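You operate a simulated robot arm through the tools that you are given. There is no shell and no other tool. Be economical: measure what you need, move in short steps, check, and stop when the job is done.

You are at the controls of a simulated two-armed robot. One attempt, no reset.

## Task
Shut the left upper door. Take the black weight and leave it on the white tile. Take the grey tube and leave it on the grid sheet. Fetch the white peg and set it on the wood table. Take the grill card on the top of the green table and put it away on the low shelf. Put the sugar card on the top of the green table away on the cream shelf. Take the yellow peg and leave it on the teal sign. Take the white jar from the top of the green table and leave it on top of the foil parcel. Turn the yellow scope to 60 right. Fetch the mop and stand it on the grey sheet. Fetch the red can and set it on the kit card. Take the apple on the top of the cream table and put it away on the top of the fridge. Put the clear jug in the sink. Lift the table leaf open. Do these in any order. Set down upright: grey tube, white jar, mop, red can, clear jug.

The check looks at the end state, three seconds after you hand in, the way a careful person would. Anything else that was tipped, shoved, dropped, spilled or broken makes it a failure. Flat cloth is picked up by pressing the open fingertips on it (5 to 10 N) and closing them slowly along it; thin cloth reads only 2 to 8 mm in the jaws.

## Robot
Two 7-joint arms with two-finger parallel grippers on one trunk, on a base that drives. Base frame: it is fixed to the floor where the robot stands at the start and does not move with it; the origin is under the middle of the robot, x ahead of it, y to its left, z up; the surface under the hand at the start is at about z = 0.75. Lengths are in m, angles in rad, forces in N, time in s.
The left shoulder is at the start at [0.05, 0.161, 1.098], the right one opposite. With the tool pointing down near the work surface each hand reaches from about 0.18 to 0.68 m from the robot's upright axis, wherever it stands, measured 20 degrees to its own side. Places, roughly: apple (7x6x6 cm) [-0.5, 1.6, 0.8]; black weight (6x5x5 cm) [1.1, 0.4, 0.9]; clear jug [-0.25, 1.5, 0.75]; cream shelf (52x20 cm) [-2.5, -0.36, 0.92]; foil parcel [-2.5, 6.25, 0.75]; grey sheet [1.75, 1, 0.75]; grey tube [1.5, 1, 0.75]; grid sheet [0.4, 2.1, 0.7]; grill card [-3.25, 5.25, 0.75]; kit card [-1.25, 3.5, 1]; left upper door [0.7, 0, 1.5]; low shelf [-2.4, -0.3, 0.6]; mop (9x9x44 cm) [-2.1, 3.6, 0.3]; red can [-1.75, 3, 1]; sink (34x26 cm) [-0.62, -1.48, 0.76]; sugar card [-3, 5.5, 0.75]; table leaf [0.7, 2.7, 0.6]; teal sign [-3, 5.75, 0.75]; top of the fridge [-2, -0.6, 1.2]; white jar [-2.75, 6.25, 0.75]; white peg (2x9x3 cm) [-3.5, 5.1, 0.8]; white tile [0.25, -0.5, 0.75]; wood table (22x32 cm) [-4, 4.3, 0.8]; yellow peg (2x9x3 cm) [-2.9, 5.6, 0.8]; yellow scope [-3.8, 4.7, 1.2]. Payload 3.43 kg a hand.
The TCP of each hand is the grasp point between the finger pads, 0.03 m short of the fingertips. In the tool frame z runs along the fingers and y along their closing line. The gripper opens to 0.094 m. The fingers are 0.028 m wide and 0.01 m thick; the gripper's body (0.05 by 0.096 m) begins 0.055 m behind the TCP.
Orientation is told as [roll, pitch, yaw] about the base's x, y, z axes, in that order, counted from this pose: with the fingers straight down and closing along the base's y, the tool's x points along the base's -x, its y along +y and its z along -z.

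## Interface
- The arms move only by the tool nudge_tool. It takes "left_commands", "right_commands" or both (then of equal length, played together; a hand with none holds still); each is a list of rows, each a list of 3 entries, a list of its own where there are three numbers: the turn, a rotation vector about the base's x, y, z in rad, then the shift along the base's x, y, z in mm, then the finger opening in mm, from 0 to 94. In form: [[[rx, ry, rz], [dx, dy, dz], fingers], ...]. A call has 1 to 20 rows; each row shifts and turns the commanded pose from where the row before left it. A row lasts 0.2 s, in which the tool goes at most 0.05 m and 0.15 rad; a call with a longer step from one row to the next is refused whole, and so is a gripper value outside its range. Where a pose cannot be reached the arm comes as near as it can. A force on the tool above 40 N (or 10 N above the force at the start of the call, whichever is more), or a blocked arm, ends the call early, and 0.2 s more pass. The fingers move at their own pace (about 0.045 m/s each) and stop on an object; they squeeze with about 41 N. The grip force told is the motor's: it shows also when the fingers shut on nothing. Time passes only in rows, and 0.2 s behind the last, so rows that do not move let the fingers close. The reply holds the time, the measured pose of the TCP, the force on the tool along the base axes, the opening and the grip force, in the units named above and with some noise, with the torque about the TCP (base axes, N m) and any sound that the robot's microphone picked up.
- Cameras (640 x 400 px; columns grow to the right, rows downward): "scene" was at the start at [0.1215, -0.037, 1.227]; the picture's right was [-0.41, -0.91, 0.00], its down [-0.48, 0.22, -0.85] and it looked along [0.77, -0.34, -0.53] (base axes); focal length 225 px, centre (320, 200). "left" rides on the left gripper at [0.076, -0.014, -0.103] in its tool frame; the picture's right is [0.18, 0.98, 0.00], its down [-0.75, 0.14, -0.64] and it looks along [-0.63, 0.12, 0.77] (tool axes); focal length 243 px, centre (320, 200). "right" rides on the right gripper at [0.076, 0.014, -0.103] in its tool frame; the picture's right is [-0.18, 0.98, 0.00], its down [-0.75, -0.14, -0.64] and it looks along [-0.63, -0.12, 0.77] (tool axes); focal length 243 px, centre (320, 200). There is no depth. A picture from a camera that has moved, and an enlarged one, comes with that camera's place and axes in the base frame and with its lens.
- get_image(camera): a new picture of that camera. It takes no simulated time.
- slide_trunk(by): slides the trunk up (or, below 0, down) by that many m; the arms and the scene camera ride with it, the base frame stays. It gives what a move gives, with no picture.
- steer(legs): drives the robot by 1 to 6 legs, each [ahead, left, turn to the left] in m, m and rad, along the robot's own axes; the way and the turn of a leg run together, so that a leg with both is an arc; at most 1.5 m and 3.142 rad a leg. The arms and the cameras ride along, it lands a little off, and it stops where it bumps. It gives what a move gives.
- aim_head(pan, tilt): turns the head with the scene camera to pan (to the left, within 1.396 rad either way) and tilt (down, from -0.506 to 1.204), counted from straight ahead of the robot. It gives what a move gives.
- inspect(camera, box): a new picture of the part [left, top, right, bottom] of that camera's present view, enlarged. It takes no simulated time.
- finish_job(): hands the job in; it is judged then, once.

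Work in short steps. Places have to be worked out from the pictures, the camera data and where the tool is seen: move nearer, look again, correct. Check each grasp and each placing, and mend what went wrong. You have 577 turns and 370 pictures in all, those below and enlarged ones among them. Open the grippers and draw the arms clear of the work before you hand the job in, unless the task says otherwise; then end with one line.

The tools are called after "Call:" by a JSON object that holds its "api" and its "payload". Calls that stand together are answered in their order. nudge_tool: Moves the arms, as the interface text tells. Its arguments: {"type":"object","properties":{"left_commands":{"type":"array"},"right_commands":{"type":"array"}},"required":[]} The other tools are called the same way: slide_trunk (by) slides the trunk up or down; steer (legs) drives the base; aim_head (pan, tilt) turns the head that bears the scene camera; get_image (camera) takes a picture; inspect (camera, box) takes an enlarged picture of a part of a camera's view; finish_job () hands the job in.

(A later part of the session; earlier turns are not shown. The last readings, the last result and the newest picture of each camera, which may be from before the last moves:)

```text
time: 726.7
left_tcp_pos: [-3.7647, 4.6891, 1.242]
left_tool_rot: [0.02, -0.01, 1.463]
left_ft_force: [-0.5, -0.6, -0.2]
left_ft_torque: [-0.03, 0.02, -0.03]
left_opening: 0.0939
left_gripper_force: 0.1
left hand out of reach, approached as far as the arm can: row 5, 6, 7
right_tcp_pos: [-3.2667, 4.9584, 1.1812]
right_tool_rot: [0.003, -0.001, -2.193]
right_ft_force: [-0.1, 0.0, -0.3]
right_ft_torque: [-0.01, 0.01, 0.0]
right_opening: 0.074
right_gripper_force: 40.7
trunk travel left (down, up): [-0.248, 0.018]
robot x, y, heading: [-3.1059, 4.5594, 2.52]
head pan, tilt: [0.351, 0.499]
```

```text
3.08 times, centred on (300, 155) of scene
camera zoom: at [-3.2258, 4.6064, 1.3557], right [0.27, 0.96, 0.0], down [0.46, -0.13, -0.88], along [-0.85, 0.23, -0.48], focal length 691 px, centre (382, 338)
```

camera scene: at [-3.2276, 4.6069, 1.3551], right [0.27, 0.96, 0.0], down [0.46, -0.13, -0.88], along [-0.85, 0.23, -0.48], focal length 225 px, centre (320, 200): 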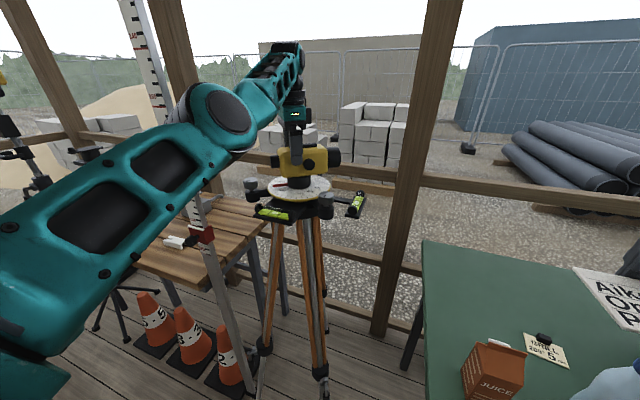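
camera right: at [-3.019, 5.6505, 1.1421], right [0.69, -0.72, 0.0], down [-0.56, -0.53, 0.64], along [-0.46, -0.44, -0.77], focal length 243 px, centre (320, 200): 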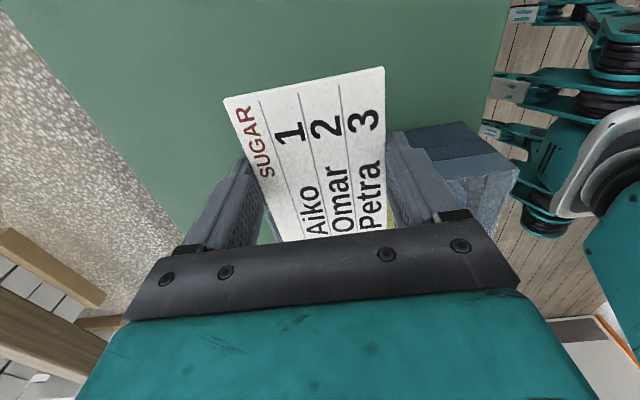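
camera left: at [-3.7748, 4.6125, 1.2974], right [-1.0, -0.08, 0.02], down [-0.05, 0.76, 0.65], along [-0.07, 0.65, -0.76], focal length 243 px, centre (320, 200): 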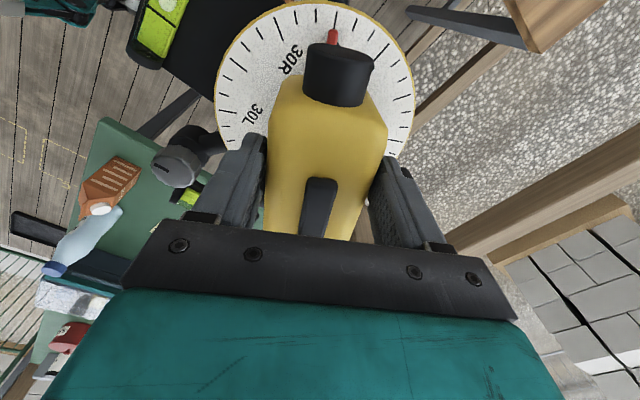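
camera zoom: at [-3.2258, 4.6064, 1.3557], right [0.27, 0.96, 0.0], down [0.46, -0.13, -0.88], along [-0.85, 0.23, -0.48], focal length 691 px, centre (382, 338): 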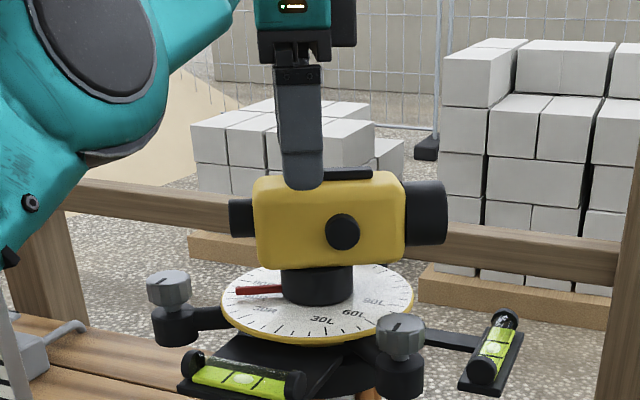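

Released. I raise the trunk the last 18 mm, check the pointer, and back away.

Call:
{"api": "slide_trunk", "payload": {"by": 0.018}}

Call:
{"api": "inspect", "payload": {"camera": "left", "box": [200, 0, 440, 170]}}

Call:
{"api": "steer", "payload": {"legs": [[-0.4, 0, 0]]}}

Call:
{"api": "get_image", "payload": {"camera": "scene"}}

```text
time: 727.4
left_tcp_pos: [-3.7655, 4.69, 1.2592]
left_tool_rot: [0.02, -0.006, 1.464]
left_ft_force: [0.4, 0.0, -0.3]
left_ft_torque: [0.03, 0.03, 0.01]
left_opening: 0.0939
left_gripper_force: 0.0
right_tcp_pos: [-3.2667, 4.9563, 1.2001]
right_tool_rot: [0.002, 0.0, -2.192]
right_ft_force: [0.7, 0.1, -0.1]
right_ft_torque: [0.0, 0.01, 0.02]
right_opening: 0.074
right_gripper_force: 40.9
trunk travel left (down, up): [-0.266, 0.0]
robot x, y, heading: [-3.1053, 4.5618, 2.519]
head pan, tilt: [0.351, 0.499]
```

```text
2.35 times, centred on (320, 85) of left
camera zoom: at [-3.7565, 4.6112, 1.3602], right [-1.0, -0.08, 0.02], down [-0.05, 0.76, 0.65], along [-0.06, 0.65, -0.76], focal length 571 px, centre (320, 471)
```

zoom: 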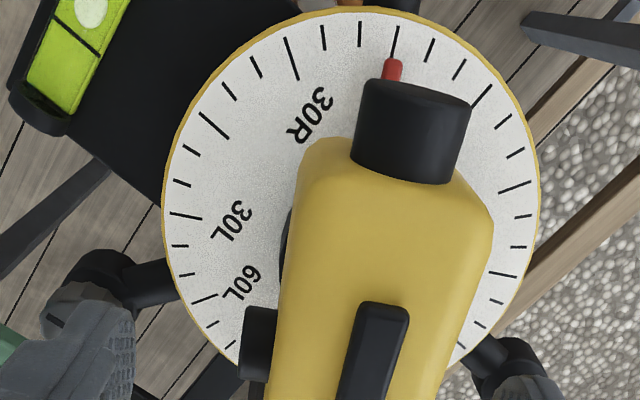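

```text
time: 729.9
left_tcp_pos: [-3.4374, 4.4571, 1.2588]
left_tool_rot: [0.019, -0.008, 1.461]
left_ft_force: [-0.6, 1.2, 0.5]
left_ft_torque: [-0.01, -0.04, -0.01]
left_opening: 0.0941
left_gripper_force: 0.0
right_tcp_pos: [-2.9363, 4.7225, 1.1994]
right_tool_rot: [0.002, 0.0, -2.197]
right_ft_force: [-0.2, -0.1, 0.3]
right_ft_torque: [0.0, -0.04, 0.0]
right_opening: 0.0737
right_gripper_force: 40.8
trunk travel left (down, up): [-0.266, 0.0]
robot x, y, heading: [-2.7761, 4.3231, 2.512]
head pan, tilt: [0.351, 0.499]
```

```text
107 pictures are left
camera scene: at [-2.8976, 4.3716, 1.3738], right [0.27, 0.96, 0.0], down [0.46, -0.13, -0.88], along [-0.85, 0.24, -0.48], focal length 225 px, centre (320, 200)
```

scene: 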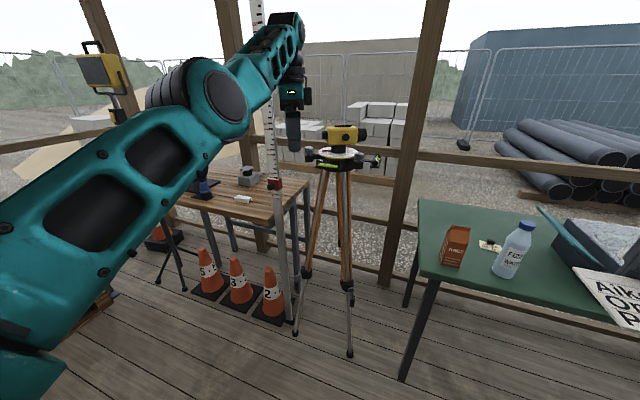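

Pointer still exactly on 60R; scope done. Next the grill card with the left hand: I set the left hand's yaw (camera to the left), strafe right 0.63 and go forward 0.4.

Call:
{"api": "nudge_tool", "payload": {"left_commands": [[[0, 0, -0.13], [0, 0, 0], 94], [[0, 0, -0.13], [0, 0, 0], 94], [[0, 0, -0.13], [0, 0, 0], 94], [[0, 0, -0.13], [0, 0, 0], 94], [[0, 0, 0], [0, 0, 0], 94]]}}

Call:
{"api": "steer", "payload": {"legs": [[0, -0.63, 0], [0.4, 0, 0]]}}

Call:
{"api": "get_image", "payload": {"camera": "left"}}

```text
time: 731.1
left_tcp_pos: [-3.4373, 4.4561, 1.2583]
left_tool_rot: [0.02, -0.008, 0.939]
left_ft_force: [-0.2, -0.7, 0.3]
left_ft_torque: [-0.02, 0.0, 0.0]
left_opening: 0.0942
left_gripper_force: 0.1
right_tcp_pos: [-2.9371, 4.7224, 1.1999]
right_tool_rot: [0.001, 0.0, -2.197]
right_ft_force: [0.6, -0.4, -0.3]
right_ft_torque: [-0.02, 0.02, 0.0]
right_opening: 0.0737
right_gripper_force: 41.3
trunk travel left (down, up): [-0.266, 0.0]
robot x, y, heading: [-2.7785, 4.3245, 2.519]
head pan, tilt: [0.351, 0.499]
```

```text
time: 739.2
left_tcp_pos: [-3.3924, 5.2018, 1.2572]
left_tool_rot: [0.019, -0.008, 0.939]
left_ft_force: [-0.3, -0.4, -0.9]
left_ft_torque: [-0.01, -0.01, 0.02]
left_opening: 0.0941
left_gripper_force: 0.1
right_tcp_pos: [-2.8912, 5.4659, 1.1991]
right_tool_rot: [0.003, -0.001, -2.2]
right_ft_force: [-0.1, 0.5, -0.5]
right_ft_torque: [0.01, -0.01, -0.04]
right_opening: 0.0738
right_gripper_force: 41.2
trunk travel left (down, up): [-0.266, 0.0]
robot x, y, heading: [-2.7307, 5.0663, 2.516]
head pan, tilt: [0.351, 0.499]
```

```text
106 pictures are left
camera left: at [-3.4237, 5.1304, 1.3599], right [-0.9, 0.43, 0.02], down [0.34, 0.68, 0.65], along [0.27, 0.59, -0.76], focal length 243 px, centre (320, 200)
```

left: 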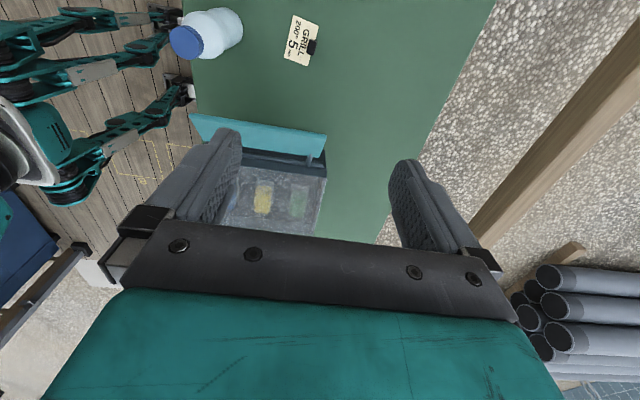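

Grill card ≈[-3.369,5.182], knob on its far edge. I'll grip it near its left end, clear of the knob. I lower the trunk 0.2 and move over that spot.

Call:
{"api": "slide_trunk", "payload": {"by": -0.2}}

Call:
{"api": "nudge_tool", "payload": {"left_commands": [[[-0.008, -0.018, 0], [1, -15, -20], 90], [[0, 0, 0], [1, -15, -30], 90], [[0, 0, 0], [1, -15, -30], 90], [[0, 0, 0], [0, 0, 0], 90]]}}

Call:
{"api": "get_image", "payload": {"camera": "left"}}

```text
time: 741.3
left_tcp_pos: [-3.3914, 5.2027, 1.0574]
left_tool_rot: [0.02, -0.009, 0.938]
left_ft_force: [0.2, -0.4, -0.5]
left_ft_torque: [0.02, -0.01, -0.05]
left_opening: 0.0939
left_gripper_force: 0.1
right_tcp_pos: [-2.8905, 5.4665, 0.9994]
right_tool_rot: [0.003, -0.002, -2.202]
right_ft_force: [-0.2, 0.8, 0.0]
right_ft_torque: [0.01, 0.02, -0.02]
right_opening: 0.0737
right_gripper_force: 41.3
trunk travel left (down, up): [-0.066, 0.2]
robot x, y, heading: [-2.7326, 5.0679, 2.515]
head pan, tilt: [0.351, 0.499]
```

```text
time: 742.3
left_tcp_pos: [-3.3917, 5.203, 1.0597]
left_tool_rot: [0.019, -0.007, 0.937]
left_ft_force: [-0.2, -0.4, -0.6]
left_ft_torque: [0.04, -0.03, -0.03]
left_opening: 0.0901
left_gripper_force: 0.1
left hand out of reach, approached as far as the arm can: row 1, 2, 3
right_tcp_pos: [-2.8907, 5.4662, 0.9993]
right_tool_rot: [0.003, -0.001, -2.201]
right_ft_force: [0.0, 0.3, 0.3]
right_ft_torque: [-0.01, -0.01, -0.04]
right_opening: 0.074
right_gripper_force: 40.9
trunk travel left (down, up): [-0.066, 0.2]
robot x, y, heading: [-2.7309, 5.067, 2.513]
head pan, tilt: [0.351, 0.499]
```

```text
105 pictures are left
camera left: at [-3.4233, 5.1301, 1.1602], right [-0.9, 0.43, 0.02], down [0.34, 0.68, 0.65], along [0.27, 0.59, -0.76], focal length 243 px, centre (320, 200)
```

left: 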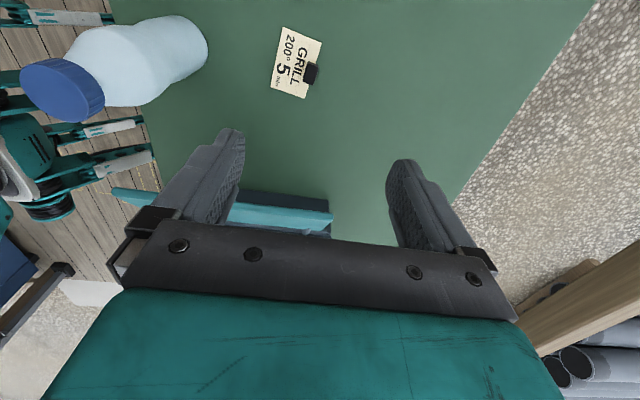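

The arm is stuck at this yaw. I rotate the left hand by +π (camera to the right), which worked before.

Call:
{"api": "nudge_tool", "payload": {"left_commands": [[[0, 0, 0.148], [0, 0, 0], 90], [[0, 0, 0.148], [0, 0, 0], 90], [[0, 0, 0.148], [0, 0, 0], 90], [[0, 0, 0.148], [0, 0, 0], 90], [[0, 0, 0.148], [0, 0, 0], 90], [[0, 0, 0.148], [0, 0, 0], 90], [[0, 0, 0.148], [0, 0, 0], 90], [[0, 0, 0.148], [0, 0, 0], 90], [[0, 0, 0.148], [0, 0, 0], 90], [[0, 0, 0.148], [0, 0, 0], 90], [[0, 0, 0.148], [0, 0, 0], 90], [[0, 0, 0.148], [0, 0, 0], 90], [[0, 0, 0.148], [0, 0, 0], 90], [[0, 0, 0.148], [0, 0, 0], 90], [[0, 0, 0.148], [0, 0, 0], 90], [[0, 0, 0.148], [0, 0, 0], 90], [[0, 0, 0.148], [0, 0, 0], 90], [[0, 0, 0.148], [0, 0, 0], 90], [[0, 0, 0.148], [0, 0, 0], 90], [[0, 0, 0.148], [0, 0, 0], 90]]}}

Call:
{"api": "nudge_tool", "payload": {"left_commands": [[[0, 0, 0.09], [0, 0, 0], 90], [[0, 0, 0.09], [1, -15, -20], 90], [[0, 0, 0], [1, -15, -30], 90], [[0, 0, 0], [1, -15, -30], 90], [[0, 0, 0], [0, 0, 0], 90]]}}

Call:
{"api": "get_image", "payload": {"camera": "left"}}

```text
time: 746.5
left_tcp_pos: [-3.3891, 5.2008, 1.0575]
left_tool_rot: [-0.002, -0.013, -2.385]
left_ft_force: [-0.3, 0.8, -0.2]
left_ft_torque: [-0.03, -0.01, 0.01]
left_opening: 0.0903
left_gripper_force: 0.1
left hand out of reach, approached as far as the arm can: row 1
right_tcp_pos: [-2.8914, 5.4669, 0.9989]
right_tool_rot: [0.002, 0.001, -2.2]
right_ft_force: [-0.5, -0.5, -0.2]
right_ft_torque: [0.0, 0.04, -0.01]
right_opening: 0.0737
right_gripper_force: 40.4
trunk travel left (down, up): [-0.066, 0.2]
robot x, y, heading: [-2.7369, 5.0668, 2.513]
head pan, tilt: [0.351, 0.499]
```

```text
time: 747.7
left_tcp_pos: [-3.3864, 5.1573, 0.976]
left_tool_rot: [0.0, -0.013, -2.207]
left_ft_force: [0.1, -0.2, -0.4]
left_ft_torque: [0.01, -0.04, 0.04]
left_opening: 0.0899
left_gripper_force: 0.0
left hand out of reach, approached as far as the arm can: row 2
right_tcp_pos: [-2.8896, 5.466, 0.9989]
right_tool_rot: [0.002, -0.001, -2.2]
right_ft_force: [-0.1, -0.8, -1.3]
right_ft_torque: [0.0, -0.02, -0.02]
right_opening: 0.0738
right_gripper_force: 41.1
trunk travel left (down, up): [-0.066, 0.2]
robot x, y, heading: [-2.7328, 5.0645, 2.512]
head pan, tilt: [0.351, 0.499]
```

```text
104 pictures are left
camera left: at [-3.3501, 5.2272, 1.0779], right [0.9, -0.44, 0.0], down [-0.33, -0.68, 0.65], along [-0.29, -0.59, -0.76], focal length 243 px, centre (320, 200)
```

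left: 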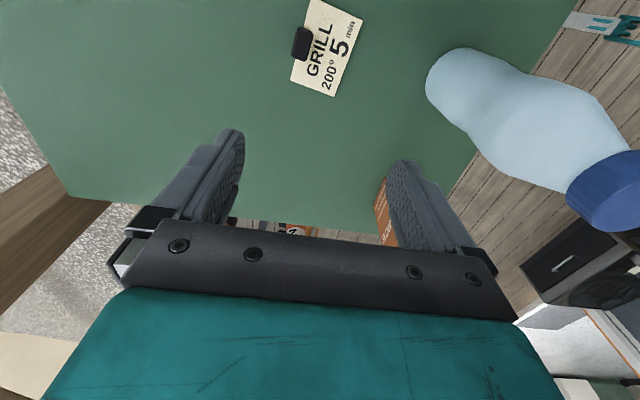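

Grill card centre ≈[-3.367,5.185], 7×5 cm, knob mid left edge. I align to its near end and descend to just above the table.

Call:
{"api": "nudge_tool", "payload": {"left_commands": [[[0, 0, 0], [1, 9, -35], 72], [[0, 0, 0], [0, 0, -40], 72], [[0, 0, 0], [0, 0, -40], 72], [[0, 0, 0], [0, 0, -27], 72], [[0, 0, 0], [0, 0, 0], 72]]}}

Call:
{"api": "get_image", "payload": {"camera": "left"}}

```text
time: 748.9
left_tcp_pos: [-3.3838, 5.1668, 0.8328]
left_tool_rot: [0.001, -0.011, -2.207]
left_ft_force: [-0.1, 0.0, -0.1]
left_ft_torque: [0.0, 0.01, -0.03]
left_opening: 0.0722
left_gripper_force: 0.0
right_tcp_pos: [-2.8905, 5.4664, 0.9984]
right_tool_rot: [0.001, 0.001, -2.2]
right_ft_force: [0.1, 0.2, -0.6]
right_ft_torque: [0.01, 0.02, 0.02]
right_opening: 0.0737
right_gripper_force: 40.7
trunk travel left (down, up): [-0.066, 0.2]
robot x, y, heading: [-2.7314, 5.068, 2.508]
head pan, tilt: [0.351, 0.499]
```

```text
103 pictures are left
camera left: at [-3.3481, 5.237, 0.9353], right [0.9, -0.44, 0.0], down [-0.33, -0.68, 0.65], along [-0.29, -0.58, -0.76], focal length 243 px, centre (320, 200)
```

left: 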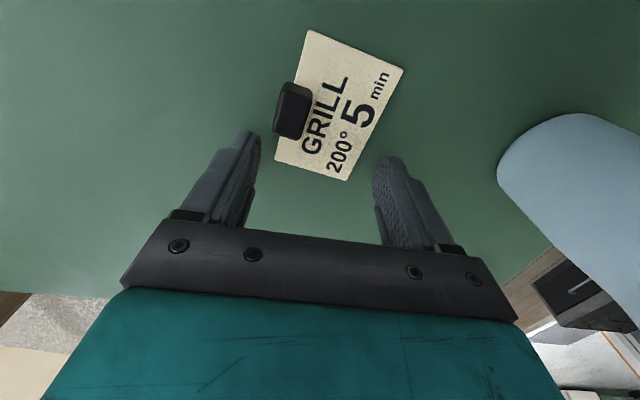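

Fingers are past the knob at the card's near end. I shift 3 mm and lower to light contact.

Call:
{"api": "nudge_tool", "payload": {"left_commands": [[[0, 0, 0], [-2, -3, -2], 72], [[0, 0, 0], [0, 0, -2], 72], [[0, 0, 0], [0, 0, 0], 72]]}}

```text
time: 749.7
left_tcp_pos: [-3.387, 5.1618, 0.8308]
left_tool_rot: [0.0, -0.012, -2.205]
left_ft_force: [0.2, 0.4, 0.4]
left_ft_torque: [-0.01, 0.03, -0.01]
left_opening: 0.0719
left_gripper_force: 0.1
right_tcp_pos: [-2.8909, 5.4652, 0.999]
right_tool_rot: [0.002, 0.0, -2.201]
right_ft_force: [0.1, -1.2, -1.2]
right_ft_torque: [0.02, 0.0, 0.01]
right_opening: 0.0739
right_gripper_force: 41.1
trunk travel left (down, up): [-0.066, 0.2]
robot x, y, heading: [-2.7308, 5.0665, 2.515]
head pan, tilt: [0.351, 0.499]
```

Call:
{"api": "nudge_tool", "payload": {"left_commands": [[[0, 0, 0], [0, 0, -2], 72], [[0, 0, 0], [0, 0, 0], 72]]}}

```text
time: 750.3
left_tcp_pos: [-3.3857, 5.163, 0.8301]
left_tool_rot: [-0.001, -0.013, -2.204]
left_ft_force: [0.9, 1.4, 6.8]
left_ft_torque: [-0.07, -0.3, -0.04]
left_opening: 0.0718
left_gripper_force: 0.1
right_tcp_pos: [-2.8891, 5.4666, 0.999]
right_tool_rot: [0.004, 0.0, -2.199]
right_ft_force: [0.2, -0.7, -0.7]
right_ft_torque: [-0.02, -0.02, 0.0]
right_opening: 0.0738
right_gripper_force: 41.2
trunk travel left (down, up): [-0.066, 0.2]
robot x, y, heading: [-2.7299, 5.0653, 2.512]
head pan, tilt: [0.351, 0.499]
```

Light contact (7 N). I close slowly.

Call:
{"api": "nudge_tool", "payload": {"left_commands": [[[0, 0, 0], [0, 0, 0], 62], [[0, 0, 0], [0, 0, 0], 54], [[0, 0, 0], [0, 0, 0], 46], [[0, 0, 0], [0, 0, 0], 38], [[0, 0, 0], [0, 0, 0], 30], [[0, 0, 0], [0, 0, 0], 30]]}}

Call:
{"api": "get_image", "payload": {"camera": "left"}}

```text
time: 751.7
left_tcp_pos: [-3.3857, 5.1611, 0.8313]
left_tool_rot: [-0.002, -0.011, -2.206]
left_ft_force: [1.8, -3.9, 11.4]
left_ft_torque: [-0.15, -0.31, -0.14]
left_opening: 0.0492
left_gripper_force: 40.5
right_tcp_pos: [-2.8898, 5.4655, 0.9983]
right_tool_rot: [0.0, 0.0, -2.202]
right_ft_force: [-0.9, -0.2, -1.0]
right_ft_torque: [0.01, -0.01, 0.01]
right_opening: 0.0739
right_gripper_force: 40.8
trunk travel left (down, up): [-0.066, 0.2]
robot x, y, heading: [-2.735, 5.0687, 2.516]
head pan, tilt: [0.351, 0.499]
```

```text
102 pictures are left
camera left: at [-3.3504, 5.2317, 0.9317], right [0.9, -0.43, 0.0], down [-0.33, -0.68, 0.65], along [-0.29, -0.59, -0.76], focal length 243 px, centre (320, 200)
```

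left: 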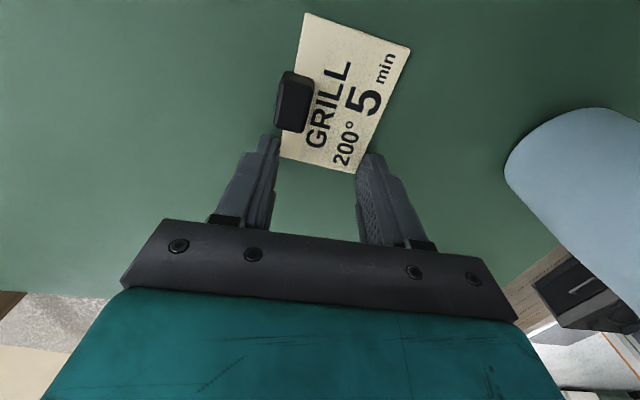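

Gripped at 49 mm. I lift and check it holds.

Call:
{"api": "nudge_tool", "payload": {"left_commands": [[[0, 0, 0], [0, 0, 8], 30], [[0, 0, 0], [0, 0, 20], 30], [[0, 0, 0], [0, 0, 40], 30], [[0, 0, 0], [0, 0, 40], 30], [[0, 0, 0], [0, 0, 40], 30], [[0, 0, 0], [0, 0, 40], 30], [[0, 0, 0], [0, 0, 0], 30]]}}

Call:
{"api": "get_image", "payload": {"camera": "left"}}

```text
time: 753.3
left_tcp_pos: [-3.3866, 5.1633, 1.0183]
left_tool_rot: [-0.001, -0.012, -2.207]
left_ft_force: [-0.2, 0.3, -1.4]
left_ft_torque: [-0.01, 0.01, -0.01]
left_opening: 0.0491
left_gripper_force: 40.8
right_tcp_pos: [-2.8907, 5.4668, 0.9994]
right_tool_rot: [0.003, 0.0, -2.202]
right_ft_force: [0.6, 0.0, -0.6]
right_ft_torque: [0.01, -0.03, 0.0]
right_opening: 0.0737
right_gripper_force: 41.1
trunk travel left (down, up): [-0.066, 0.2]
robot x, y, heading: [-2.7321, 5.0682, 2.517]
head pan, tilt: [0.351, 0.499]
```

```text
101 pictures are left
camera left: at [-3.3515, 5.233, 1.1198], right [0.9, -0.44, 0.0], down [-0.33, -0.68, 0.65], along [-0.28, -0.59, -0.76], focal length 243 px, centre (320, 200)
```

left: 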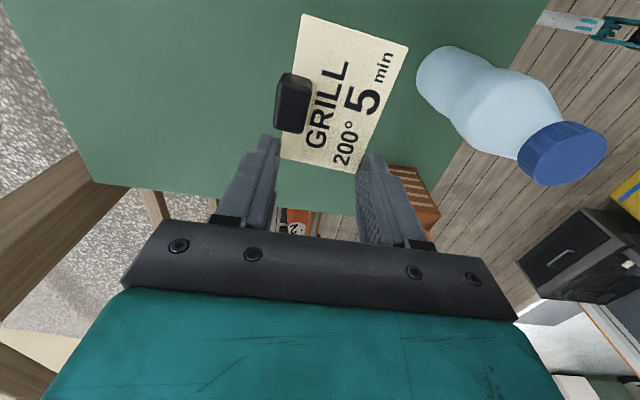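

Both cards are held. I raise the trunk a bit, back away from the table and strafe to the doorway line (u≈0.30).

Call:
{"api": "slide_trunk", "payload": {"by": 0.12}}

Call:
{"api": "steer", "payload": {"legs": [[-0.75, 0, 0], [0, 1.5, 0], [0, 0.69, 0]]}}

```text
time: 754.8
left_tcp_pos: [-3.3875, 5.1628, 1.1379]
left_tool_rot: [0.001, -0.014, -2.205]
left_ft_force: [-0.7, 0.8, -0.6]
left_ft_torque: [-0.05, 0.0, 0.04]
left_opening: 0.0484
left_gripper_force: 41.3
right_tcp_pos: [-2.8906, 5.4661, 1.1197]
right_tool_rot: [0.001, -0.001, -2.2]
right_ft_force: [-0.9, -0.6, -0.9]
right_ft_torque: [0.0, 0.0, 0.01]
right_opening: 0.0738
right_gripper_force: 41.1
trunk travel left (down, up): [-0.186, 0.08]
robot x, y, heading: [-2.7361, 5.065, 2.512]
head pan, tilt: [0.351, 0.499]
```

```text
time: 777.9
left_tcp_pos: [-4.0795, 2.9699, 1.1384]
left_tool_rot: [0.0, -0.012, -2.222]
left_ft_force: [0.5, -0.4, -0.1]
left_ft_torque: [0.0, 0.01, 0.01]
left_opening: 0.0483
left_gripper_force: 41.4
right_tcp_pos: [-3.5793, 3.2663, 1.1198]
right_tool_rot: [0.002, -0.001, -2.217]
right_ft_force: [0.6, 0.7, 0.2]
right_ft_torque: [0.0, -0.01, -0.03]
right_opening: 0.0739
right_gripper_force: 41.4
trunk travel left (down, up): [-0.186, 0.08]
robot x, y, heading: [-3.4267, 2.8674, 2.501]
head pan, tilt: [0.351, 0.499]
```

Aligned with the doorway (u≈0.305). I straighten and back through.

Call:
{"api": "steer", "payload": {"legs": [[0, 0, 0.012], [-1.2, 0, 0]]}}

Call:
{"api": "steer", "payload": {"legs": [[-1.1, 0, 0]]}}

```text
time: 784.3
left_tcp_pos: [-3.1154, 2.2541, 1.137]
left_tool_rot: [0.001, -0.012, -2.207]
left_ft_force: [-0.4, -0.8, 0.7]
left_ft_torque: [0.0, 0.01, -0.01]
left_opening: 0.0484
left_gripper_force: 41.4
right_tcp_pos: [-2.6181, 2.5587, 1.1188]
right_tool_rot: [0.002, 0.0, -2.2]
right_ft_force: [0.6, -0.1, -0.5]
right_ft_torque: [-0.03, -0.04, -0.01]
right_opening: 0.0735
right_gripper_force: 40.9
trunk travel left (down, up): [-0.186, 0.08]
robot x, y, heading: [-2.4622, 2.1578, 2.512]
head pan, tilt: [0.351, 0.499]
```

```text
time: 789.9
left_tcp_pos: [-2.2272, 1.6079, 1.1367]
left_tool_rot: [0.002, -0.012, -2.203]
left_ft_force: [0.0, -0.1, -0.2]
left_ft_torque: [0.02, -0.02, -0.01]
left_opening: 0.0488
left_gripper_force: 41.6
right_tcp_pos: [-1.7328, 1.9139, 1.119]
right_tool_rot: [0.003, 0.0, -2.198]
right_ft_force: [0.2, -0.2, -0.5]
right_ft_torque: [0.01, 0.0, 0.0]
right_opening: 0.0739
right_gripper_force: 41.0
trunk travel left (down, up): [-0.186, 0.08]
robot x, y, heading: [-1.5705, 1.5174, 2.515]
head pan, tilt: [0.351, 0.499]
```

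Back inside. I turn left to face the shelves' wall, shift to n≈-1.72 and drive to u≈-0.8, then look.

Call:
{"api": "steer", "payload": {"legs": [[0, 0, 1.57], [0, 0.44, 0], [1.1, 0, 0]]}}

Call:
{"api": "aim_head", "payload": {"pan": -0.1, "tilt": 0.6}}

Call:
{"api": "get_image", "payload": {"camera": "scene"}}

```text
time: 803.3
left_tcp_pos: [-1.9673, -0.2785, 1.1381]
left_tool_rot: [0.012, -0.007, -0.638]
left_ft_force: [2.9, 5.5, 0.9]
left_ft_torque: [-0.42, 0.16, 0.09]
left_opening: 0.0485
left_gripper_force: 41.3
right_tcp_pos: [-2.2672, 0.2172, 1.1187]
right_tool_rot: [0.004, -0.002, -0.637]
right_ft_force: [-0.2, -0.5, -0.9]
right_ft_torque: [0.02, 0.01, 0.01]
right_opening: 0.0737
right_gripper_force: 40.3
trunk travel left (down, up): [-0.186, 0.08]
robot x, y, heading: [-1.8674, 0.3733, -2.208]
head pan, tilt: [0.351, 0.499]
stopped in leg 3: the robot was blocked; the commanded pose is now the measured one
```

```text
time: 804.2
left_tcp_pos: [-1.9662, -0.2794, 1.1389]
left_tool_rot: [0.011, -0.008, -0.637]
left_ft_force: [2.6, 7.0, 1.2]
left_ft_torque: [-0.49, 0.22, 0.11]
left_opening: 0.0485
left_gripper_force: 41.3
right_tcp_pos: [-2.2683, 0.2171, 1.1193]
right_tool_rot: [0.001, 0.002, -0.637]
right_ft_force: [0.0, -1.0, -0.7]
right_ft_torque: [-0.01, 0.01, -0.03]
right_opening: 0.0736
right_gripper_force: 40.7
trunk travel left (down, up): [-0.186, 0.08]
robot x, y, heading: [-1.8692, 0.3725, -2.208]
head pan, tilt: [-0.099, 0.6]
```

```text
100 pictures are left
camera scene: at [-1.9513, 0.2742, 1.2848], right [-0.74, 0.67, 0.0], down [0.38, 0.42, -0.83], along [-0.55, -0.61, -0.56], focal length 225 px, centre (320, 200)
```

scene: 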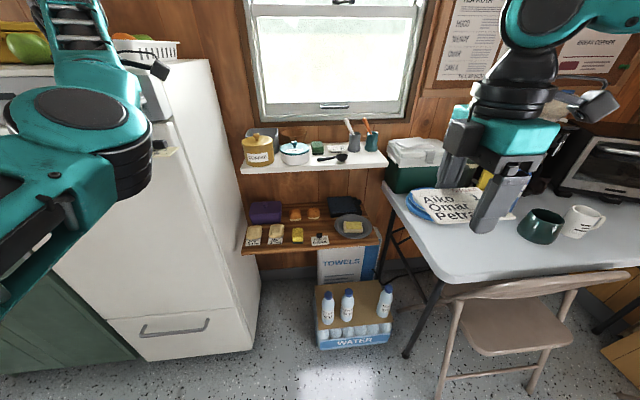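

The left hand bumped the fridge handle. I back off 0.12 m and zoom on the shelves.

Call:
{"api": "steer", "payload": {"legs": [[-0.12, 0, 0]]}}

Call:
{"api": "inspect", "payload": {"camera": "scene", "box": [235, 110, 405, 270]}}

Call:
{"api": "get_image", "payload": {"camera": "left"}}

```text
time: 805.5
left_tcp_pos: [-1.8951, -0.1829, 1.1388]
left_tool_rot: [0.01, -0.009, -0.637]
left_ft_force: [1.1, 0.1, 0.6]
left_ft_torque: [-0.02, 0.02, -0.01]
left_opening: 0.0484
left_gripper_force: 41.4
right_tcp_pos: [-2.1978, 0.3126, 1.1199]
right_tool_rot: [0.001, 0.0, -0.634]
right_ft_force: [-0.2, -0.3, -0.8]
right_ft_torque: [-0.01, 0.01, 0.03]
right_opening: 0.0737
right_gripper_force: 41.0
trunk travel left (down, up): [-0.186, 0.08]
robot x, y, heading: [-1.8002, 0.4708, -2.207]
head pan, tilt: [-0.099, 0.6]
```

```text
2.50 times, centred on (320, 190) of scene
camera zoom: at [-1.8801, 0.3703, 1.2848], right [-0.74, 0.67, 0.0], down [0.38, 0.42, -0.83], along [-0.55, -0.61, -0.56], focal length 562 px, centre (320, 225)
```

zoom: 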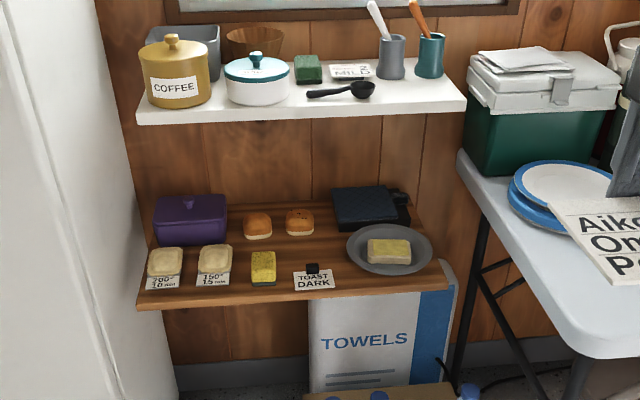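

```text
98 pictures are left
camera left: at [-1.9651, -0.1499, 1.2395], right [0.44, 0.9, 0.01], down [0.68, -0.34, 0.65], along [0.59, -0.28, -0.76], focal length 243 px, centre (320, 200)
```

left: 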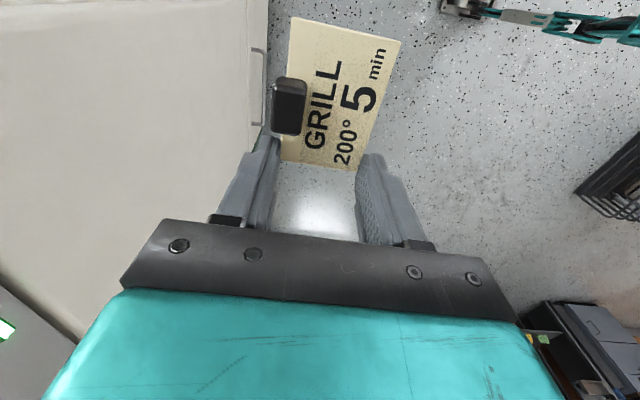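

Cream shelf has a free spot front-right (n≈-2.02, u≈-1.73); the low shelf's free area is mid-right behind TOAST. First the sugar card: I raise trunk and left hand, then move to n≈-1.87, u≈-1.03.

Call:
{"api": "slide_trunk", "payload": {"by": 0.08}}

Call:
{"api": "nudge_tool", "payload": {"left_commands": [[[0, 0, 0], [0, 0, 25], 30], [[0, 0, 0], [0, 0, 25], 30], [[0, 0, 0], [0, 0, 25], 30], [[0, 0, 0], [0, 0, 20], 30], [[0, 0, 0], [0, 0, 0], 30]]}}

Call:
{"api": "steer", "payload": {"legs": [[0, -0.14, 0.006], [0.34, 0, 0]]}}

Call:
{"api": "get_image", "payload": {"camera": "scene"}}

```text
time: 806.6
left_tcp_pos: [-1.8958, -0.1845, 1.2173]
left_tool_rot: [0.012, -0.009, -0.637]
left_ft_force: [-0.3, -1.1, -0.4]
left_ft_torque: [0.03, -0.01, 0.0]
left_opening: 0.0483
left_gripper_force: 41.3
right_tcp_pos: [-2.1972, 0.3123, 1.1975]
right_tool_rot: [0.004, 0.0, -0.636]
right_ft_force: [0.1, 0.3, -0.7]
right_ft_torque: [0.0, -0.03, -0.03]
right_opening: 0.0738
right_gripper_force: 41.2
trunk travel left (down, up): [-0.266, 0.0]
robot x, y, heading: [-1.7956, 0.4683, -2.208]
head pan, tilt: [-0.099, 0.6]
```

```text
time: 807.8
left_tcp_pos: [-1.8943, -0.183, 1.3022]
left_tool_rot: [0.009, -0.008, -0.636]
left_ft_force: [0.1, -1.2, 0.2]
left_ft_torque: [-0.02, -0.01, 0.02]
left_opening: 0.0482
left_gripper_force: 40.6
left hand out of reach, approached as far as the arm can: row 4
right_tcp_pos: [-2.1974, 0.3127, 1.1992]
right_tool_rot: [0.001, 0.0, -0.635]
right_ft_force: [-0.6, 1.1, -0.1]
right_ft_torque: [-0.02, -0.02, 0.01]
right_opening: 0.0739
right_gripper_force: 41.5
trunk travel left (down, up): [-0.266, 0.0]
robot x, y, heading: [-1.7995, 0.4686, -2.204]
head pan, tilt: [-0.099, 0.6]
```

```text
time: 811.5
left_tcp_pos: [-2.2002, -0.3767, 1.3017]
left_tool_rot: [0.011, -0.01, -0.631]
left_ft_force: [-0.8, 0.1, -1.5]
left_ft_torque: [0.01, -0.02, 0.03]
left_opening: 0.0483
left_gripper_force: 40.8
right_tcp_pos: [-2.5061, 0.1185, 1.1982]
right_tool_rot: [0.002, -0.001, -0.63]
right_ft_force: [-0.6, 0.0, -0.6]
right_ft_torque: [-0.01, -0.01, 0.02]
right_opening: 0.0736
right_gripper_force: 41.5
trunk travel left (down, up): [-0.266, 0.0]
robot x, y, heading: [-2.1052, 0.2736, -2.201]
head pan, tilt: [-0.099, 0.6]
```

```text
97 pictures are left
camera scene: at [-2.1895, 0.1764, 1.3646], right [-0.75, 0.66, 0.0], down [0.38, 0.42, -0.82], along [-0.55, -0.62, -0.57], focal length 225 px, centre (320, 200)
```

scene: 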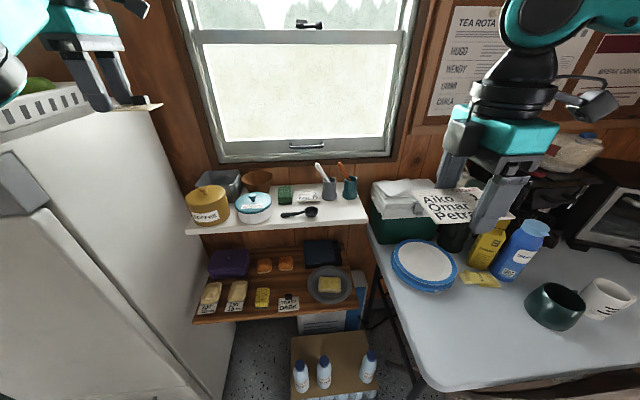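

Clear. I drive 0.04 closer and move the sugar card left then forward over the shelf's free spot (≈[-2.618,-0.199]).

Call:
{"api": "steer", "payload": {"legs": [[0.04, 0, 0]]}}

Call:
{"api": "nudge_tool", "payload": {"right_commands": [[[0, 0, 0], [26, -19, 0], 50], [[0, 0, 0], [26, -19, 0], 50], [[0, 0, 0], [26, -19, -5], 50], [[0, 0, 0], [-20.6, -28.3, -14], 50], [[0, 0, 0], [-20.6, -28.3, -14], 50], [[0, 0, 0], [-20.6, -28.3, -14], 50], [[0, 0, 0], [-20.6, -28.3, -14], 50], [[0, 0, 0], [-20.6, -28.3, -14], 50], [[0, 0, 0], [-20.6, -28.3, -14], 50], [[0, 0, 0], [-20.6, -28.3, -14], 50], [[0, 0, 0], [-20.6, -28.3, -14], 50], [[0, 0, 0], [0, 0, 0], 50]]}}

Call:
{"api": "get_image", "payload": {"camera": "scene"}}

Call:
{"api": "get_image", "payload": {"camera": "right"}}

```text
time: 812.4
left_tcp_pos: [-2.2232, -0.4096, 1.3018]
left_tool_rot: [0.012, -0.009, -0.63]
left_ft_force: [-0.2, -0.3, -0.2]
left_ft_torque: [0.02, -0.06, -0.04]
left_opening: 0.0486
left_gripper_force: 41.6
right_tcp_pos: [-2.5292, 0.0852, 1.1995]
right_tool_rot: [0.003, 0.0, -0.627]
right_ft_force: [-0.8, 0.0, -0.8]
right_ft_torque: [0.02, 0.0, -0.02]
right_opening: 0.0737
right_gripper_force: 41.6
trunk travel left (down, up): [-0.266, 0.0]
robot x, y, heading: [-2.1259, 0.2436, -2.199]
head pan, tilt: [-0.099, 0.6]
```

```text
time: 815.0
left_tcp_pos: [-2.2238, -0.4085, 1.3022]
left_tool_rot: [0.011, -0.008, -0.63]
left_ft_force: [0.0, 0.4, -0.4]
left_ft_torque: [-0.02, 0.01, 0.0]
left_opening: 0.0485
left_gripper_force: 41.0
right_tcp_pos: [-2.6256, -0.0646, 1.0973]
right_tool_rot: [0.001, 0.001, -0.629]
right_ft_force: [0.9, -0.4, -0.6]
right_ft_torque: [-0.01, 0.01, -0.01]
right_opening: 0.0736
right_gripper_force: 41.0
right hand out of reach, approached as far as the arm can: row 6, 7, 8, 9, 10, 11
trunk travel left (down, up): [-0.266, 0.0]
robot x, y, heading: [-2.1291, 0.2406, -2.199]
head pan, tilt: [-0.099, 0.6]
```

```text
96 pictures are left
camera scene: at [-2.2123, 0.1447, 1.3647], right [-0.75, 0.66, 0.0], down [0.38, 0.42, -0.83], along [-0.55, -0.62, -0.56], focal length 225 px, centre (320, 200)
```

scene: 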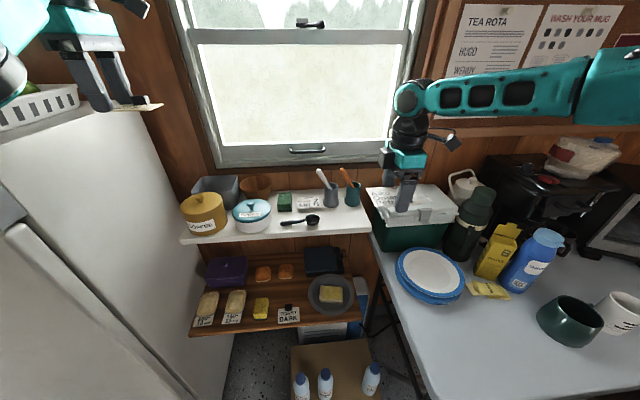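

```text
95 pictures are left
camera right: at [-2.6792, -0.0067, 1.1987], right [0.73, 0.69, 0.0], down [0.53, -0.56, 0.64], along [0.44, -0.47, -0.77], focal length 243 px, centre (320, 200)
```

right: 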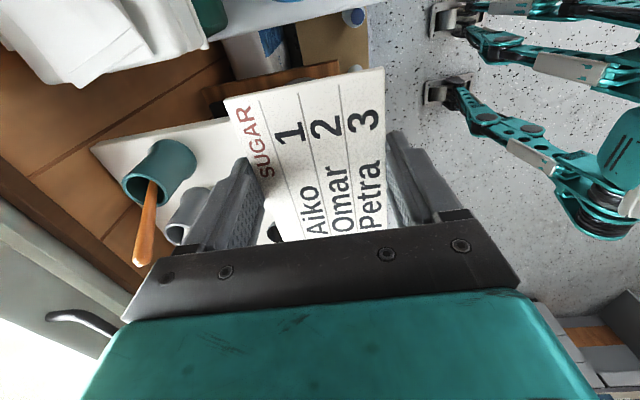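

The rotated wrist limits reach. I retract a little and turn the right hand back to its natural yaw (card lengthwise towards the wall), then advance.

Call:
{"api": "nudge_tool", "payload": {"right_commands": [[[0, 0, -0.143], [18, 24, 5], 50], [[0, 0, -0.143], [18, 24, 5], 50], [[0, 0, -0.143], [18, 24, 5], 50], [[0, 0, -0.143], [10, 0, 0], 50], [[0, 0, -0.143], [10, -5, 0], 50], [[0, 0, -0.143], [10, -5, 0], 50], [[0, 0, -0.143], [10, -5, 0], 50], [[0, 0, -0.143], [0, 0, 0], 50], [[0, 0, -0.143], [0, 0, 0], 50], [[0, 0, -0.143], [0, 0, 0], 50], [[0, 0, -0.141], [0, 0, 0], 50], [[0, 0, 0], [-20, -27, -10], 50], [[0, 0, 0], [-20, -27, -10], 50], [[0, 0, 0], [-20, -27, -10], 50], [[0, 0, 0], [-20, -27, -10], 50], [[0, 0, 0], [-20, -27, -5], 50], [[0, 0, 0], [0, 0, 0], 50]]}}

Call:
{"api": "get_image", "payload": {"camera": "scene"}}

```text
time: 818.6
left_tcp_pos: [-2.2233, -0.4078, 1.3032]
left_tool_rot: [0.01, -0.009, -0.629]
left_ft_force: [1.1, 0.2, -0.9]
left_ft_torque: [0.01, -0.04, -0.03]
left_opening: 0.0484
left_gripper_force: 41.0
right_tcp_pos: [-2.6319, -0.0621, 1.0847]
right_tool_rot: [0.003, 0.0, -2.198]
right_ft_force: [-0.3, 0.8, -0.4]
right_ft_torque: [-0.01, -0.02, -0.04]
right_opening: 0.0738
right_gripper_force: 41.3
right hand out of reach, approached as far as the arm can: row 14, 15, 16
trunk travel left (down, up): [-0.266, 0.0]
robot x, y, heading: [-2.1334, 0.243, -2.197]
head pan, tilt: [-0.099, 0.6]
```

```text
94 pictures are left
camera scene: at [-2.2124, 0.1447, 1.3646], right [-0.75, 0.66, 0.0], down [0.38, 0.42, -0.83], along [-0.55, -0.62, -0.56], focal length 225 px, centre (320, 200)
```

scene: 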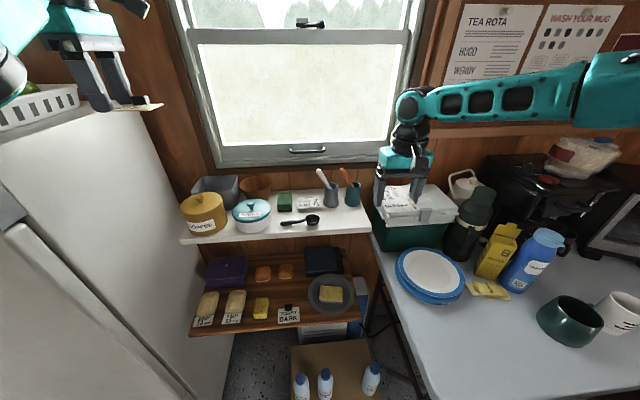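

I shift left (away from the cooler) and down, where reach should improve, then advance again.

Call:
{"api": "nudge_tool", "payload": {"right_commands": [[[0, 0, 0], [24, -17, 0], 50], [[0, 0, 0], [24, -17, 0], 50], [[0, 0, 0], [24, -17, -10], 50], [[0, 0, 0], [10, -8, -30], 50], [[0, 0, 0], [0, 0, -30], 50], [[0, 0, 0], [0, 0, -30], 50], [[0, 0, 0], [-15, -20, 0], 50], [[0, 0, 0], [-15, -20, 0], 50], [[0, 0, 0], [-15, -20, 0], 50], [[0, 0, 0], [0, 0, 0], 50]]}}

Call:
{"api": "get_image", "payload": {"camera": "scene"}}

```text
time: 820.8
left_tcp_pos: [-2.2233, -0.4084, 1.3025]
left_tool_rot: [0.011, -0.008, -0.628]
left_ft_force: [-0.7, -0.6, -0.2]
left_ft_torque: [0.02, -0.02, -0.01]
left_opening: 0.0484
left_gripper_force: 41.1
right_tcp_pos: [-2.6072, -0.045, 1.0292]
right_tool_rot: [0.002, -0.002, -2.198]
right_ft_force: [0.4, -0.1, -0.5]
right_ft_torque: [-0.02, -0.01, -0.03]
right_opening: 0.0738
right_gripper_force: 41.4
right hand out of reach, approached as far as the arm can: row 1, 2, 3, 4, 5, 6, 7, 8, 9
trunk travel left (down, up): [-0.266, 0.0]
robot x, y, heading: [-2.1274, 0.247, -2.197]
head pan, tilt: [-0.099, 0.6]
```

```text
93 pictures are left
camera scene: at [-2.2124, 0.1447, 1.3646], right [-0.75, 0.66, 0.0], down [0.38, 0.42, -0.83], along [-0.55, -0.62, -0.56], focal length 225 px, centre (320, 200)
```

scene: 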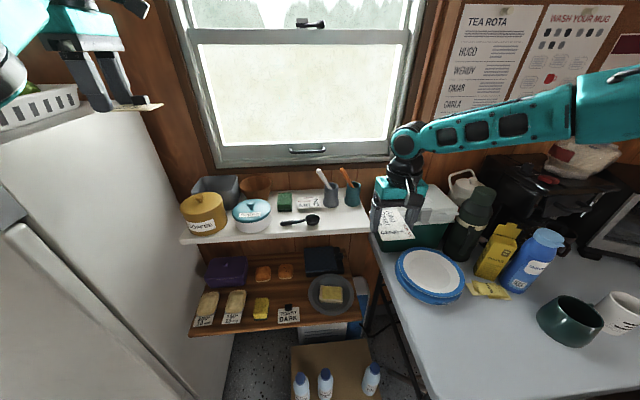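

Reach is posture-limited, so I'll regrasp the card with a tilted hand: set it flat on the white table's free front (≈[-2.554,0.126]) first.

Call:
{"api": "nudge_tool", "payload": {"right_commands": [[[0, 0, 0], [10, 34, 0], 50], [[0, 0, 0], [10, 34, -10], 50], [[0, 0, 0], [10, 34, -20], 50], [[0, 0, 0], [10, 34, -25], 50], [[0, 0, 0], [12, 34, -30], 50], [[0, 0, 0], [0, 0, -40], 50], [[0, 0, 0], [0, 0, -40], 50], [[0, 0, 0], [0, 0, -30], 50], [[0, 0, 0], [0, 0, 0], 50]]}}

Call:
{"api": "get_image", "payload": {"camera": "right"}}

```text
time: 822.8
left_tcp_pos: [-2.2231, -0.4084, 1.3014]
left_tool_rot: [0.015, -0.008, -0.629]
left_ft_force: [-0.2, 0.4, -0.7]
left_ft_torque: [0.02, -0.01, 0.02]
left_opening: 0.0484
left_gripper_force: 41.3
right_tcp_pos: [-2.5603, 0.1311, 0.8631]
right_tool_rot: [0.002, 0.0, -2.198]
right_ft_force: [-0.4, -0.8, -0.7]
right_ft_torque: [-0.01, -0.01, -0.02]
right_opening: 0.074
right_gripper_force: 40.9
right hand out of reach, approached as far as the arm can: row 8
trunk travel left (down, up): [-0.266, 0.0]
robot x, y, heading: [-2.1307, 0.2426, -2.197]
head pan, tilt: [-0.099, 0.6]
```

```text
92 pictures are left
camera right: at [-2.5039, 0.1853, 0.9654], right [0.69, -0.73, 0.0], down [-0.56, -0.53, 0.64], along [-0.47, -0.44, -0.77], focal length 243 px, centre (320, 200)
```

right: 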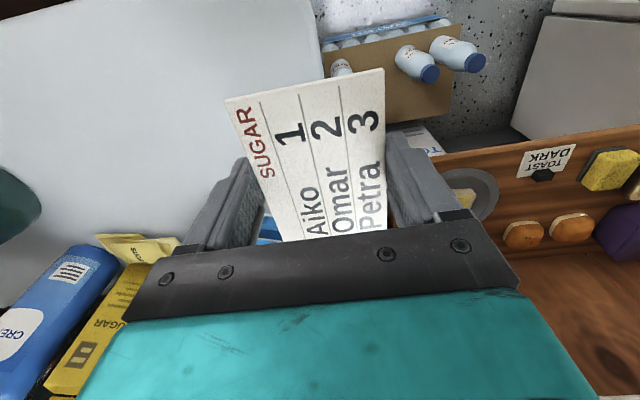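

The card is half off the table edge; I shift 9 cm right and lower with the trunk.

Call:
{"api": "nudge_tool", "payload": {"right_commands": [[[0, 0, 0], [-28, 38, 10], 50], [[0, 0, 0], [-27, 39, 0], 50], [[0, 0, 0], [0, 0, 0], 50]]}}

Call:
{"api": "slide_trunk", "payload": {"by": -0.06}}

Call:
{"api": "get_image", "payload": {"camera": "right"}}

```text
time: 823.6
left_tcp_pos: [-2.2226, -0.4095, 1.3019]
left_tool_rot: [0.011, -0.008, -0.629]
left_ft_force: [-0.2, 0.0, 0.8]
left_ft_torque: [0.0, -0.04, 0.0]
left_opening: 0.0485
left_gripper_force: 41.1
right_tcp_pos: [-2.6146, 0.2111, 0.8734]
right_tool_rot: [0.003, 0.002, -2.199]
right_ft_force: [0.0, -0.2, 0.2]
right_ft_torque: [0.02, 0.0, 0.02]
right_opening: 0.0737
right_gripper_force: 41.1
trunk travel left (down, up): [-0.266, 0.0]
robot x, y, heading: [-2.1292, 0.2429, -2.194]
head pan, tilt: [-0.099, 0.6]
```

```text
time: 824.6
left_tcp_pos: [-2.2234, -0.408, 1.2423]
left_tool_rot: [0.01, -0.009, -0.63]
left_ft_force: [-1.1, -0.2, -0.4]
left_ft_torque: [0.03, -0.01, 0.0]
left_opening: 0.0488
left_gripper_force: 41.1
right_tcp_pos: [-2.6143, 0.209, 0.8131]
right_tool_rot: [0.0, 0.001, -2.201]
right_ft_force: [0.6, -0.4, -0.6]
right_ft_torque: [-0.02, 0.01, -0.02]
right_opening: 0.0738
right_gripper_force: 40.8
trunk travel left (down, up): [-0.206, 0.06]
robot x, y, heading: [-2.1284, 0.2427, -2.203]
head pan, tilt: [-0.099, 0.6]
```

```text
91 pictures are left
camera right: at [-2.5588, 0.2639, 0.9156], right [0.69, -0.73, 0.0], down [-0.56, -0.53, 0.64], along [-0.47, -0.44, -0.77], focal length 243 px, centre (320, 200)
```

right: 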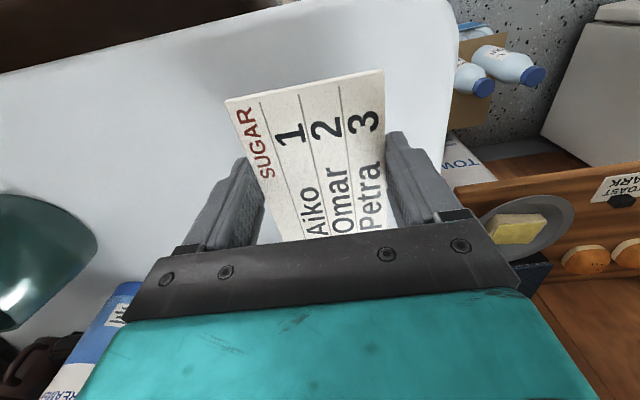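

Call:
{"api": "slide_trunk", "payload": {"by": -0.024}}

Call:
{"api": "slide_trunk", "payload": {"by": -0.008}}

```text
time: 825.3
left_tcp_pos: [-2.223, -0.4084, 1.2183]
left_tool_rot: [0.01, -0.01, -0.629]
left_ft_force: [-0.6, 0.4, 0.5]
left_ft_torque: [0.01, 0.03, -0.01]
left_opening: 0.0486
left_gripper_force: 40.6
right_tcp_pos: [-2.6147, 0.2117, 0.7889]
right_tool_rot: [0.001, -0.001, -2.2]
right_ft_force: [0.1, -0.7, -0.6]
right_ft_torque: [0.01, 0.0, 0.01]
right_opening: 0.0738
right_gripper_force: 40.6
trunk travel left (down, up): [-0.182, 0.084]
robot x, y, heading: [-2.1305, 0.2459, -2.203]
head pan, tilt: [-0.099, 0.6]
```

```text
time: 825.8
left_tcp_pos: [-2.2226, -0.4077, 1.2115]
left_tool_rot: [0.012, -0.008, -0.63]
left_ft_force: [0.1, -0.1, 0.5]
left_ft_torque: [0.05, 0.01, -0.02]
left_opening: 0.0483
left_gripper_force: 41.4
right_tcp_pos: [-2.615, 0.2098, 0.7809]
right_tool_rot: [0.001, -0.001, -2.199]
right_ft_force: [0.3, 0.3, -0.4]
right_ft_torque: [0.01, 0.0, -0.03]
right_opening: 0.074
right_gripper_force: 40.6
trunk travel left (down, up): [-0.174, 0.092]
robot x, y, heading: [-2.1259, 0.2442, -2.2]
head pan, tilt: [-0.099, 0.6]
```

Call:
{"api": "slide_trunk", "payload": {"by": -0.006}}

Call:
{"api": "slide_trunk", "payload": {"by": -0.006}}

```text
time: 826.4
left_tcp_pos: [-2.2222, -0.4093, 1.2044]
left_tool_rot: [0.011, -0.01, -0.63]
left_ft_force: [0.2, -0.1, 0.1]
left_ft_torque: [0.02, 0.02, 0.0]
left_opening: 0.0486
left_gripper_force: 41.0
right_tcp_pos: [-2.6156, 0.21, 0.7744]
right_tool_rot: [0.001, 0.001, -2.198]
right_ft_force: [0.7, -1.4, 0.3]
right_ft_torque: [0.01, 0.02, 0.03]
right_opening: 0.0738
right_gripper_force: 41.5
trunk travel left (down, up): [-0.168, 0.098]
robot x, y, heading: [-2.1301, 0.2461, -2.2]
head pan, tilt: [-0.099, 0.6]
```

```text
time: 826.9
left_tcp_pos: [-2.2228, -0.4083, 1.1984]
left_tool_rot: [0.011, -0.006, -0.63]
left_ft_force: [-0.2, 0.3, 0.2]
left_ft_torque: [0.01, -0.01, -0.01]
left_opening: 0.0483
left_gripper_force: 40.7
right_tcp_pos: [-2.6151, 0.2093, 0.7697]
right_tool_rot: [0.0, -0.002, -2.199]
right_ft_force: [0.2, 1.7, 13.1]
right_ft_torque: [0.4, 0.09, -0.03]
right_opening: 0.0739
right_gripper_force: 41.6
trunk travel left (down, up): [-0.162, 0.104]
robot x, y, heading: [-2.13, 0.2444, -2.197]
head pan, tilt: [-0.099, 0.6]
```

Card is down. I release, rise, tilt the hand 35° forward, and regrasp it.

Call:
{"api": "nudge_tool", "payload": {"right_commands": [[[0, 0, 0], [0, 0, 0], 84], [[0, 0, 0], [0, 0, 0], 88], [[0, 0, 0], [0, 0, 20], 88], [[0, 0, 0], [0, 0, 30], 88], [[-0.099, 0.072, 0], [3, 4, 0], 88], [[-0.099, 0.072, 0], [0, 0, 0], 88], [[-0.099, 0.072, 0], [0, 0, 0], 88], [[-0.099, 0.072, 0], [0, 0, 0], 88], [[-0.099, 0.072, 0], [0, 0, 0], 88], [[0, 0, 0], [0, 0, -25], 88], [[0, 0, 0], [0, 0, -12], 88], [[0, 0, 0], [0, 0, 0], 88]]}}

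Call:
{"api": "get_image", "payload": {"camera": "right"}}

```text
time: 829.5
left_tcp_pos: [-2.2239, -0.4088, 1.1992]
left_tool_rot: [0.011, -0.009, -0.631]
left_ft_force: [-0.2, 0.2, -0.5]
left_ft_torque: [0.02, -0.03, 0.01]
left_opening: 0.0485
left_gripper_force: 40.6
right_tcp_pos: [-2.6112, 0.2147, 0.7825]
right_tool_rot: [0.001, -0.612, -2.199]
right_ft_force: [0.0, -0.4, 0.1]
right_ft_torque: [0.02, 0.02, -0.01]
right_opening: 0.088
right_gripper_force: 0.0
trunk travel left (down, up): [-0.162, 0.104]
robot x, y, heading: [-2.1287, 0.2458, -2.196]
head pan, tilt: [-0.099, 0.6]
```

```text
90 pictures are left
camera right: at [-2.5292, 0.3045, 0.8221], right [0.71, -0.7, 0.11], down [-0.26, -0.12, 0.96], along [-0.66, -0.71, -0.27], focal length 243 px, centre (320, 200)
```

right: 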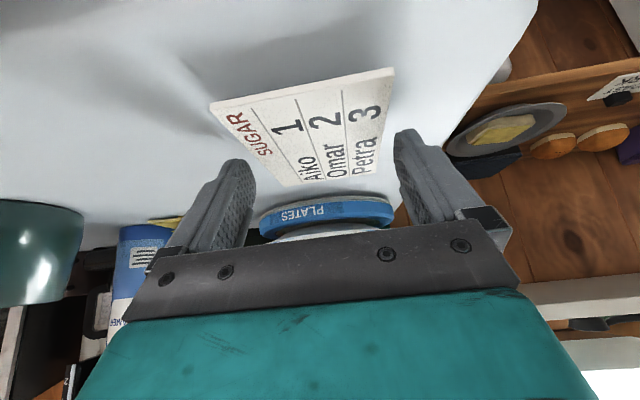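

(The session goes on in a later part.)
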